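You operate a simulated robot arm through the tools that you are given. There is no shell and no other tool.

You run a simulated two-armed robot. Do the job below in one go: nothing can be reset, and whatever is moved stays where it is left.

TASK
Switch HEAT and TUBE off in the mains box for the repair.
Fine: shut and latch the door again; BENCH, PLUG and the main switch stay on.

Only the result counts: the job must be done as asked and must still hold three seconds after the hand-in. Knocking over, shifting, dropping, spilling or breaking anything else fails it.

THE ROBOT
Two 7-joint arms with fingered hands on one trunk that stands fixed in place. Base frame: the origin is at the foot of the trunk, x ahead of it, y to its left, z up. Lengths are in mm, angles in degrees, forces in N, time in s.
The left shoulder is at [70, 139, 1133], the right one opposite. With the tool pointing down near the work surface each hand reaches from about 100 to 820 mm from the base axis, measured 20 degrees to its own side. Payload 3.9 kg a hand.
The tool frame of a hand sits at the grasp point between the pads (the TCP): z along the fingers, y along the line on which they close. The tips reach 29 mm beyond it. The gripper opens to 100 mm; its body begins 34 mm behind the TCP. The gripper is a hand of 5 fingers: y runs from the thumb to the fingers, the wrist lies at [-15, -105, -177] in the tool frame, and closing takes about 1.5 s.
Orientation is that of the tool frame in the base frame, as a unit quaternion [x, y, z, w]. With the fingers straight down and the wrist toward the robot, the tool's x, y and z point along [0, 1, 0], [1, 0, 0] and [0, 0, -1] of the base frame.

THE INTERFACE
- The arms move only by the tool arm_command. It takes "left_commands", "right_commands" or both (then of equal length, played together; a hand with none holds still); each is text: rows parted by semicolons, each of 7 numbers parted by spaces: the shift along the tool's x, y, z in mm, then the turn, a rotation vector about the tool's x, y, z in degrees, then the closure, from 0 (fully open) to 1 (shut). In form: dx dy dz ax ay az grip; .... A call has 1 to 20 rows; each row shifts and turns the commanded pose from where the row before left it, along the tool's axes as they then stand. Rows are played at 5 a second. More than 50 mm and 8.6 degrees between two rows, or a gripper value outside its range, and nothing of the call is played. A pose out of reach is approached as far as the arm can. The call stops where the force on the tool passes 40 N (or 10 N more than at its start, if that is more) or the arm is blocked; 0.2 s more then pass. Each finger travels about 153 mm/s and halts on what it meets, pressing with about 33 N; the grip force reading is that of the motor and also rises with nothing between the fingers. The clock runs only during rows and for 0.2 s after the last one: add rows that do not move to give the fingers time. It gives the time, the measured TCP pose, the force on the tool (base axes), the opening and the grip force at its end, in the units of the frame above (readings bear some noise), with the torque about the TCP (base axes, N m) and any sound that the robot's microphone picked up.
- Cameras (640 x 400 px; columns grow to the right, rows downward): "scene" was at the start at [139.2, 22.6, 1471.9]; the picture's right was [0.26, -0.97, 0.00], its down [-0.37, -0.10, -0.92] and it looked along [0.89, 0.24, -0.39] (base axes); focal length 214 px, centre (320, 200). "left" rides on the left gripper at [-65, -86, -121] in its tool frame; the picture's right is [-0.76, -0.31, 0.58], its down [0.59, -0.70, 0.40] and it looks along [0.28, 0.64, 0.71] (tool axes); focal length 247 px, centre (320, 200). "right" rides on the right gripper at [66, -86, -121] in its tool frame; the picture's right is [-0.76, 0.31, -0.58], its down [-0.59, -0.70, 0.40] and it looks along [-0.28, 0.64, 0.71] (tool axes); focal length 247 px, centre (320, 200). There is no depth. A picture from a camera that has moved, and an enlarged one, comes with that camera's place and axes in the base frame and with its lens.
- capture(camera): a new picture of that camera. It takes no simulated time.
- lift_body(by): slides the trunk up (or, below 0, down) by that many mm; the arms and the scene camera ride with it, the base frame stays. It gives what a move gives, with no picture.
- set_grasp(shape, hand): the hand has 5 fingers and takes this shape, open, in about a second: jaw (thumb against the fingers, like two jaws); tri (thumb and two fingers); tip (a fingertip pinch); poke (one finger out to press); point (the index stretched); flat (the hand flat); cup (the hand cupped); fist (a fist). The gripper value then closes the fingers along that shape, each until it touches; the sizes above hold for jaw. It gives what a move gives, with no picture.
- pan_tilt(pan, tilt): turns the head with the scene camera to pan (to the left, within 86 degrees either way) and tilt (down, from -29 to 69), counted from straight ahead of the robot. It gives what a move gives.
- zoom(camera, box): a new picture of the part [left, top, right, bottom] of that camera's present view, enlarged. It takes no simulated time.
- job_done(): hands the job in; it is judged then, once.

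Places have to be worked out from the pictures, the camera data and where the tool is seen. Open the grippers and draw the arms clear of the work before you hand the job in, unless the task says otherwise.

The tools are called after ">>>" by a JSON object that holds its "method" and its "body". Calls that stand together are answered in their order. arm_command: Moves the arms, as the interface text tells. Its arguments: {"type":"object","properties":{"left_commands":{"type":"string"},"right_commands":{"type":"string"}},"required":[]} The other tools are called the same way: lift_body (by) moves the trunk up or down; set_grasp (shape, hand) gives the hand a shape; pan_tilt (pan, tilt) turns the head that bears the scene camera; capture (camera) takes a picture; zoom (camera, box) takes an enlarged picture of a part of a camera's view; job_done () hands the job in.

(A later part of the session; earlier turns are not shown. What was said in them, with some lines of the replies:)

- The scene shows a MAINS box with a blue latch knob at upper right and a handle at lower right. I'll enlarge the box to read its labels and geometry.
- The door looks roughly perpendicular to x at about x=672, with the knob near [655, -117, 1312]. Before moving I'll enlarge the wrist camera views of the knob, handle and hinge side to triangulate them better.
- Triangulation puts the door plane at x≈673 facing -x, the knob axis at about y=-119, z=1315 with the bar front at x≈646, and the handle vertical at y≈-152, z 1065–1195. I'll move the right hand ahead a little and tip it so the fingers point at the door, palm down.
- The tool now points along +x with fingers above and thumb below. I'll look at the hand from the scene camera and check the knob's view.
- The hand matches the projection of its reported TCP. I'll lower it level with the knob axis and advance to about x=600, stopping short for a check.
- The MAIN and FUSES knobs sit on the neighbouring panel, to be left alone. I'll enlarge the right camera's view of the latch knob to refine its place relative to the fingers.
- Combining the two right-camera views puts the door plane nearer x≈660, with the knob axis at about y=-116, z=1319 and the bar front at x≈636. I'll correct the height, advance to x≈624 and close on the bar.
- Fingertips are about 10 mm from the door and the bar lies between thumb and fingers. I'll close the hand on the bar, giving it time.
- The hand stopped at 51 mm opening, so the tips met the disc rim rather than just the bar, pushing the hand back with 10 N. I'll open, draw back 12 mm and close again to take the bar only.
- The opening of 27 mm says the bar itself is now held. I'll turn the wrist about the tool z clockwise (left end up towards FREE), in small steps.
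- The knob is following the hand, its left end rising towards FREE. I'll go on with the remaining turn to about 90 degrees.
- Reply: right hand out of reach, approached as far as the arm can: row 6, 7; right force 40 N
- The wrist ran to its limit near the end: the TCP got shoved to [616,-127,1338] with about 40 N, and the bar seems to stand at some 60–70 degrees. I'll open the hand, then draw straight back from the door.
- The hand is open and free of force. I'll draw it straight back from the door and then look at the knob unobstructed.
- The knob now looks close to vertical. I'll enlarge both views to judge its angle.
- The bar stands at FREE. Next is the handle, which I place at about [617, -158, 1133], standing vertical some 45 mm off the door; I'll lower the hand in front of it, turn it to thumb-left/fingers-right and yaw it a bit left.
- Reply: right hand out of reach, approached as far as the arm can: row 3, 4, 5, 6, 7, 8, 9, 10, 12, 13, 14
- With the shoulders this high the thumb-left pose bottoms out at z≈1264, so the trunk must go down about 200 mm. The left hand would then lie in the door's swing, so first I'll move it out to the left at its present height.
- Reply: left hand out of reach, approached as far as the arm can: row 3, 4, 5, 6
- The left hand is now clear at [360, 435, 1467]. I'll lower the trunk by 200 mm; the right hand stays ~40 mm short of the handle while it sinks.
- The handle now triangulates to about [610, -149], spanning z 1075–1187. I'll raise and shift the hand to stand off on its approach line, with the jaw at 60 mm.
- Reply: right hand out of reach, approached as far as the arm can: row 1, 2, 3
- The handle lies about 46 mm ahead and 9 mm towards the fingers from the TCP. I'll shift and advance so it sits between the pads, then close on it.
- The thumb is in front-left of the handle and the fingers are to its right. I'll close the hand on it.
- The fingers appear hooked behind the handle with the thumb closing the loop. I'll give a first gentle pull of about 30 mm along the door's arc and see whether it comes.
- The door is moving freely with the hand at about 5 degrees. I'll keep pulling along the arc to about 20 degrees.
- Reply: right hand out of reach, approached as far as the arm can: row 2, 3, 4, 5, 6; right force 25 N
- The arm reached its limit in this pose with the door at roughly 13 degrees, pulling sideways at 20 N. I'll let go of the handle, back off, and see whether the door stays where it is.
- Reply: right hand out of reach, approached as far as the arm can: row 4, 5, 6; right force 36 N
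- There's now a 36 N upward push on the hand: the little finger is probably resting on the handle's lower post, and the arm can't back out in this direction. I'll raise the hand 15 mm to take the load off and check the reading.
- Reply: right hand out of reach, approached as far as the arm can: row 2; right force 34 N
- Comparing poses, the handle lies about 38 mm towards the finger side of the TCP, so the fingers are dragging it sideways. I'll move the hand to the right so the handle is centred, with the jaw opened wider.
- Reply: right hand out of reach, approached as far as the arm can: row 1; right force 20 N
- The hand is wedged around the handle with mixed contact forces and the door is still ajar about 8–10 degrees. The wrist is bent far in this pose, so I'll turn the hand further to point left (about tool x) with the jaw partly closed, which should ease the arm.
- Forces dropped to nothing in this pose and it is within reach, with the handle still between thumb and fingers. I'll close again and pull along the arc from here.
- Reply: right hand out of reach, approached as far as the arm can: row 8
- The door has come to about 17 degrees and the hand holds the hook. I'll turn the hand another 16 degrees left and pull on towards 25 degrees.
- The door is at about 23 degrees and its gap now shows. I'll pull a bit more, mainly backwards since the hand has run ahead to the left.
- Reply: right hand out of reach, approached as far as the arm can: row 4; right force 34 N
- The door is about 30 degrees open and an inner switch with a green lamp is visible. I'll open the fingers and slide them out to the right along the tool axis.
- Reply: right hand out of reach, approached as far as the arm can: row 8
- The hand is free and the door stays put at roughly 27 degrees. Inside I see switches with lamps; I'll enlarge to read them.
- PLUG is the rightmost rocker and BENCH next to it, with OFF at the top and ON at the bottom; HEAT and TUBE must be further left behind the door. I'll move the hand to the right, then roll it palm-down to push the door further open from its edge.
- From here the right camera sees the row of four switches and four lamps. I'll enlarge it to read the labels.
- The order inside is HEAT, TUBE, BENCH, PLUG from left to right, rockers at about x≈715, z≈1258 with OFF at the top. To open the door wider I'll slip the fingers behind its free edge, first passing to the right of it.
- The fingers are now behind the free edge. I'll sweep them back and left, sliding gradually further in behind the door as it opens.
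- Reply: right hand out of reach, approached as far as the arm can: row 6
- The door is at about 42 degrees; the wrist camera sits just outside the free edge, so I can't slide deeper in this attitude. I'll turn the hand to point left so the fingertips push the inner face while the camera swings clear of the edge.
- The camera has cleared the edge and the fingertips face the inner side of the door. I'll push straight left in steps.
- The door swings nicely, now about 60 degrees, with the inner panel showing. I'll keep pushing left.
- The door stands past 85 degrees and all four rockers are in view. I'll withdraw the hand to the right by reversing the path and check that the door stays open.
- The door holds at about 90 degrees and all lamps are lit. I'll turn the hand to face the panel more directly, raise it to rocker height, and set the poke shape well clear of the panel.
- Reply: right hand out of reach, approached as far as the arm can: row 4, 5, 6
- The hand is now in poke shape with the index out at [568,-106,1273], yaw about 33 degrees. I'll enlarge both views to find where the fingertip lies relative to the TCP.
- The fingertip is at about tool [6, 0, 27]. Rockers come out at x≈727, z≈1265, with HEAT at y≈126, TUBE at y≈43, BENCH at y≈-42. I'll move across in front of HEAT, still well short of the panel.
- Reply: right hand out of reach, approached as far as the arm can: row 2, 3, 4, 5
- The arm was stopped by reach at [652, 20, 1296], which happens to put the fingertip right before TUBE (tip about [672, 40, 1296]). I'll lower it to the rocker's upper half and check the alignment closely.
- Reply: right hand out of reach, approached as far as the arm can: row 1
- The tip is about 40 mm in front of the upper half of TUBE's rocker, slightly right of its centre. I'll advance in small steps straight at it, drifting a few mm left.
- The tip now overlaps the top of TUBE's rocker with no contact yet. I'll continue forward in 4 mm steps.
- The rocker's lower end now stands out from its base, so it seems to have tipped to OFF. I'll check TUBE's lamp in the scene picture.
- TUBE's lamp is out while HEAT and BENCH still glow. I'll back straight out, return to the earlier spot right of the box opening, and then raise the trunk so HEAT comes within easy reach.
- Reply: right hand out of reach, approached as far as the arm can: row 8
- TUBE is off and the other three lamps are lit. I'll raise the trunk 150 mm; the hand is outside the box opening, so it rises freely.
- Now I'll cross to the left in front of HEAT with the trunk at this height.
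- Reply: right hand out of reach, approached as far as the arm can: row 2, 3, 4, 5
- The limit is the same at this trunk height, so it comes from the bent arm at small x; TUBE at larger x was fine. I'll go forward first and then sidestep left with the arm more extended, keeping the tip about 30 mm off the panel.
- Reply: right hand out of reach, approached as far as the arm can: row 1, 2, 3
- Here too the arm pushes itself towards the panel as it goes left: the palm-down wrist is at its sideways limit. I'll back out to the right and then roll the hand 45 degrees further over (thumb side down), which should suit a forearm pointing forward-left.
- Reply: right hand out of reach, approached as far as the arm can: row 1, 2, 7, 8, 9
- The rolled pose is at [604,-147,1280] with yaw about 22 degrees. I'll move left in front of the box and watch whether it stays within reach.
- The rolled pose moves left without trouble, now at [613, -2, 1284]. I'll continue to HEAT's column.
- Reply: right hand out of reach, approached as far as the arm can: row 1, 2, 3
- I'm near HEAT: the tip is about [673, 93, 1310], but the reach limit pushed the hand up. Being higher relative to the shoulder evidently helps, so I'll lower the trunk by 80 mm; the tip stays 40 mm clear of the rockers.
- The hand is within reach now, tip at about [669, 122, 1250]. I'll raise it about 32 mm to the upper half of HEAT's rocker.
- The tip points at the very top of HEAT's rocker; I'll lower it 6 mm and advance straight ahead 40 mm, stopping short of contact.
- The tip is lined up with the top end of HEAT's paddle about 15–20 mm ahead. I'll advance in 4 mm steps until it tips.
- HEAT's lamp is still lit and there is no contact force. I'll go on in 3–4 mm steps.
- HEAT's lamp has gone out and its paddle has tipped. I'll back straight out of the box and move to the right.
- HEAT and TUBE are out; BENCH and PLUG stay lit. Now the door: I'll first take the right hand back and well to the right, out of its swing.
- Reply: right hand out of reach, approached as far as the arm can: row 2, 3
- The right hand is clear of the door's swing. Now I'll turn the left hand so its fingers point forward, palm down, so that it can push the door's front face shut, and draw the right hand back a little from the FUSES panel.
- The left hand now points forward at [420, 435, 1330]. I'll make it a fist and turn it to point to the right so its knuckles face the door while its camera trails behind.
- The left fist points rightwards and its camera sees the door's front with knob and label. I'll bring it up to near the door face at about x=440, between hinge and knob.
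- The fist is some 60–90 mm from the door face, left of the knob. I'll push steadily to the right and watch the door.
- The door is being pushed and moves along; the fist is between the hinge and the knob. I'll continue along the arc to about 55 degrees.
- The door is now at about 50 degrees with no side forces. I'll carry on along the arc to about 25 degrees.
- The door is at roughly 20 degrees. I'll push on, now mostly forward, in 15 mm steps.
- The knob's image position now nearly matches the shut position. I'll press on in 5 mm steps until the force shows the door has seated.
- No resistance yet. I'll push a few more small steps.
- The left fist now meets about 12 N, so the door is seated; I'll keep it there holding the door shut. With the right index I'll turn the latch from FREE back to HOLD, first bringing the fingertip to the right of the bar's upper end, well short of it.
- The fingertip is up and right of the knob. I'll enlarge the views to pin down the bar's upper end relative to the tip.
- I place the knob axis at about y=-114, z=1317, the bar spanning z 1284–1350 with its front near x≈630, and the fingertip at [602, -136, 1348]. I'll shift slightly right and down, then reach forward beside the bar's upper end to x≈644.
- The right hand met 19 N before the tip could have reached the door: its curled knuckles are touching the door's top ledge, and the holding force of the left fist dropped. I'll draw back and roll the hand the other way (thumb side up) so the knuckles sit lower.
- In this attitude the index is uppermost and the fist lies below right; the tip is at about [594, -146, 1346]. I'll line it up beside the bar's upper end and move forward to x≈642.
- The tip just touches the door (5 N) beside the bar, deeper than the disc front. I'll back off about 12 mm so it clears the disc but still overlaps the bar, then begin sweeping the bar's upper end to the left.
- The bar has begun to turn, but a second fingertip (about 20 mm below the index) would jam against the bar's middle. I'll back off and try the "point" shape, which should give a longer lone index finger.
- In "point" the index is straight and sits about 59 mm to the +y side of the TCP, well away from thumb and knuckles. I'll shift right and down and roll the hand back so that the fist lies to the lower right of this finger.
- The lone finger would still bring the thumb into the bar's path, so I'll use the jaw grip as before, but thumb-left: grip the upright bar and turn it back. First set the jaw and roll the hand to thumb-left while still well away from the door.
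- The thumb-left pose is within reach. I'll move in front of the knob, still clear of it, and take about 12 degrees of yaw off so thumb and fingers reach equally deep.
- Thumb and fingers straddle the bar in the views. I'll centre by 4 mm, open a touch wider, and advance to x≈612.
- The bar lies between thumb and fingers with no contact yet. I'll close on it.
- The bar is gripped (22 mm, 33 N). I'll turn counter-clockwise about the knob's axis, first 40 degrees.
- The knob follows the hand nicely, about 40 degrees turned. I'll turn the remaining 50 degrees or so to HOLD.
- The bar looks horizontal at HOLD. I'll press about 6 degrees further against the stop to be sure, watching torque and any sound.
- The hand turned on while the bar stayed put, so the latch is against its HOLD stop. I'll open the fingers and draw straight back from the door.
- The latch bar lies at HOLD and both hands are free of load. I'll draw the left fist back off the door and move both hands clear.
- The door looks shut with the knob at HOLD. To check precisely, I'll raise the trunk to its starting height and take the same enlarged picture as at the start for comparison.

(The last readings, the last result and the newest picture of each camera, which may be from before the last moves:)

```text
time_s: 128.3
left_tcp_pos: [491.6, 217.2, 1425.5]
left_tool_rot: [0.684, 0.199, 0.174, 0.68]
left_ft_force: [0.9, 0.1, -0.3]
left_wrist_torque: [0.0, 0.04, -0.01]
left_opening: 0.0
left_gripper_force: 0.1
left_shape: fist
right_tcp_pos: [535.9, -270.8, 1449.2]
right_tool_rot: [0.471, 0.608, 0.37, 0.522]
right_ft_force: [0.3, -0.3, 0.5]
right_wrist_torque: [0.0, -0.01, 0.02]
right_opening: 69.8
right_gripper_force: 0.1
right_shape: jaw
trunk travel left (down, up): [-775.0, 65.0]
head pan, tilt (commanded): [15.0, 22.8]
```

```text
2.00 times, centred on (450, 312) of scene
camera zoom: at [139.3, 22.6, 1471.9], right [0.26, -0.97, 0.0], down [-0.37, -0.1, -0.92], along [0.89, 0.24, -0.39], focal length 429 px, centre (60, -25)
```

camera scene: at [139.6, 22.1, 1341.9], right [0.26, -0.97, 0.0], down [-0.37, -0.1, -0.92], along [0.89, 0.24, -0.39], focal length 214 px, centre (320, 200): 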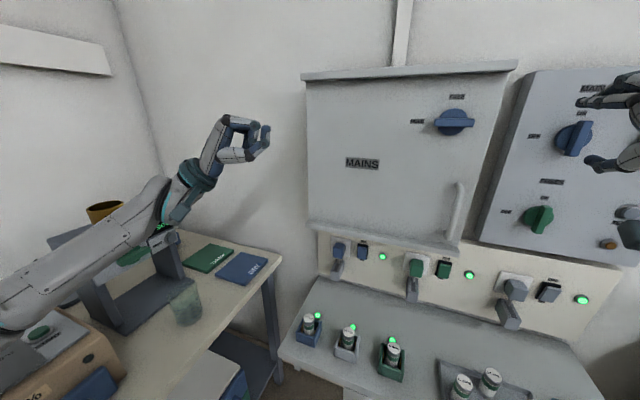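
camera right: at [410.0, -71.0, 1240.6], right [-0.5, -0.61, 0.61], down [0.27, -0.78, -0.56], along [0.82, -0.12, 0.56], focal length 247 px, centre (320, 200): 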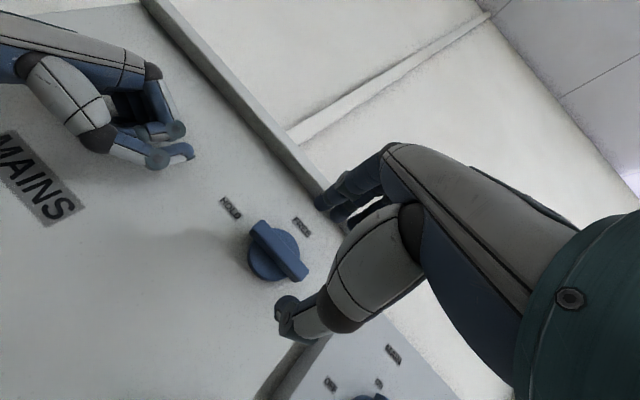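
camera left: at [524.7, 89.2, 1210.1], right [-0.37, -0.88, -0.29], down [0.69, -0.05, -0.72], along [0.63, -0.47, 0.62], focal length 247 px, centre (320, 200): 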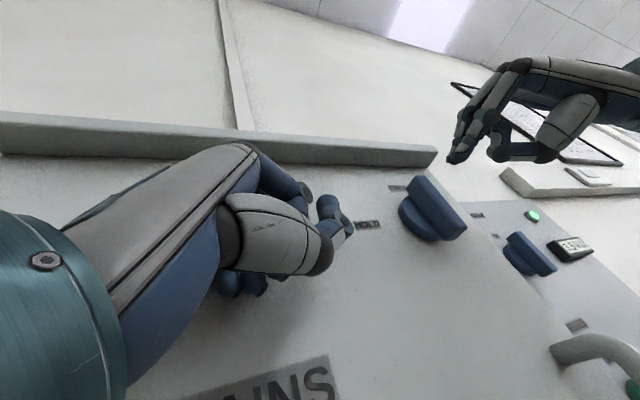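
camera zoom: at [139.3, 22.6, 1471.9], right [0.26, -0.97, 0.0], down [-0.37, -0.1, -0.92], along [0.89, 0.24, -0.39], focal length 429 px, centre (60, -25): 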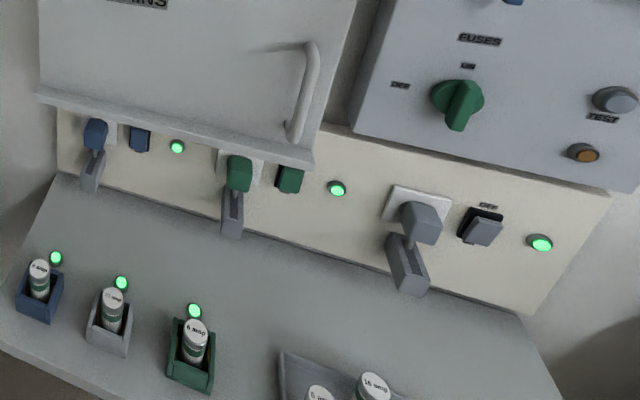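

The pictures match the starting ones pixel for pixel: door shut, knob at HOLD, nothing else shifted. I'll draw both arms back from the work and open both hands.

>>> {"method": "arm_command", "body": {"left_commands": "-18.2 0 -34 0 0 0 0; -18.2 0 -34 0 0 0 0; -18.2 0 -34 0 0 0 0; 0 0 0 0 0 0 0", "right_commands": "0.4 -6 -32.5 0 0 0 0.2; 0.4 -6 -32.5 0 0 0 0; 0.4 -6 -32.5 0 0 0 0; 0 0 0 0 0 0 0"}}

>>> {"method": "set_grasp", "body": {"hand": "left", "shape": "jaw"}}

>>> {"method": "capture", "body": {"camera": "scene"}}

>>> {"method": "zoom", "body": {"camera": "scene", "box": [470, 120, 640, 300]}}

```text
time_s: 129.3
left_tcp_pos: [392.8, 277.7, 1430.2]
left_tool_rot: [0.684, 0.2, 0.175, 0.679]
left_ft_force: [-0.3, -0.2, -0.9]
left_wrist_torque: [0.02, -0.01, 0.0]
left_opening: 0.1
left_gripper_force: 0.0
left_shape: fist
right_tcp_pos: [435.1, -272.8, 1448.3]
right_tool_rot: [0.472, 0.607, 0.369, 0.522]
right_ft_force: [0.4, -0.3, -0.5]
right_wrist_torque: [0.02, 0.01, 0.02]
right_opening: 99.7
right_gripper_force: 0.1
right_shape: jaw
trunk travel left (down, up): [-775.0, 65.0]
head pan, tilt (commanded): [15.0, 22.8]
```

```text
time_s: 130.2
left_tcp_pos: [392.9, 276.6, 1430.9]
left_tool_rot: [0.684, 0.199, 0.175, 0.68]
left_ft_force: [0.7, 0.6, 0.0]
left_wrist_torque: [-0.03, 0.0, -0.01]
left_opening: 99.9
left_gripper_force: 0.1
left_shape: jaw
right_tcp_pos: [434.6, -270.4, 1448.9]
right_tool_rot: [0.472, 0.606, 0.37, 0.523]
right_ft_force: [0.1, 1.4, 0.5]
right_wrist_torque: [0.0, 0.08, -0.01]
right_opening: 99.9
right_gripper_force: 0.0
right_shape: jaw
trunk travel left (down, up): [-775.0, 65.0]
head pan, tilt (commanded): [15.0, 22.8]
```

```text
taken
camera scene: at [138.9, 22.7, 1471.9], right [0.26, -0.97, 0.0], down [-0.37, -0.1, -0.92], along [0.89, 0.24, -0.39], focal length 214 px, centre (320, 200)
```

scene: 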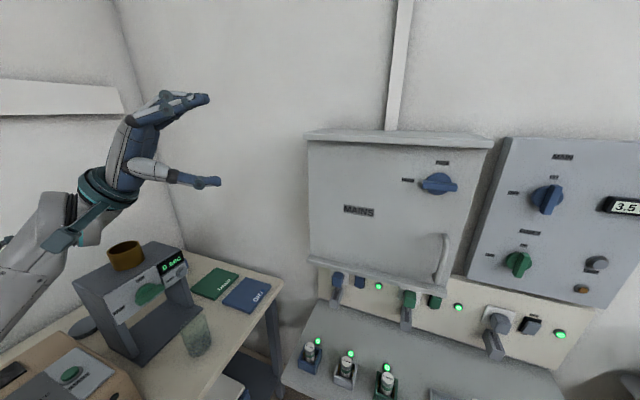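

```text
2.22 times, centred on (555, 210) of scene
camera zoom: at [138.9, 22.7, 1471.9], right [0.26, -0.97, 0.0], down [-0.37, -0.1, -0.92], along [0.89, 0.24, -0.39], focal length 477 px, centre (-202, 178)
```

zoom: 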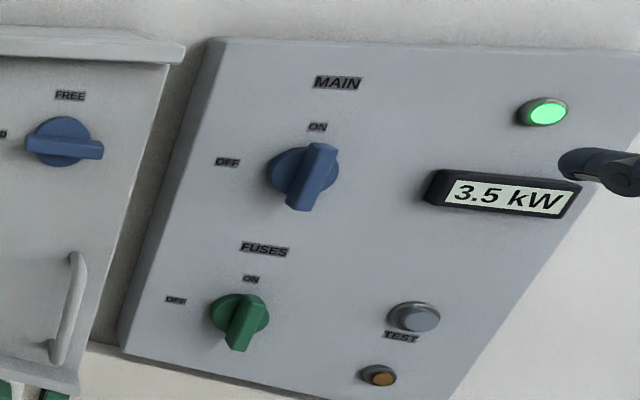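

The MAIN switch is on with its lamp lit, the door is shut and latched, the table objects are unmoved, and both hands are open and clear. I'm handing the job in.

>>> {"method": "job_done", "body": {}}

```text
The job is handed in.
```

HEAT and TUBE are switched off in the mains box. The door is shut again and its latch is back at HOLD.

- **Switches off:** the HEAT and TUBE lamps went out when I pressed their rockers to OFF.
- **Left on:** the BENCH and PLUG lamps were still lit just before I closed the door. MAIN still reads ON with its green lamp lit.
- **Door:** pictures taken from the starting viewpoint look the same as those at the start, with the door flush and the knob at HOLD. I judged the latch from those pictures and from feeling the knob's stop. I did not pull on the handle to test it.
- **Surroundings:** nothing else looks moved or knocked in the final pictures. Both hands are open and drawn clear of the work.
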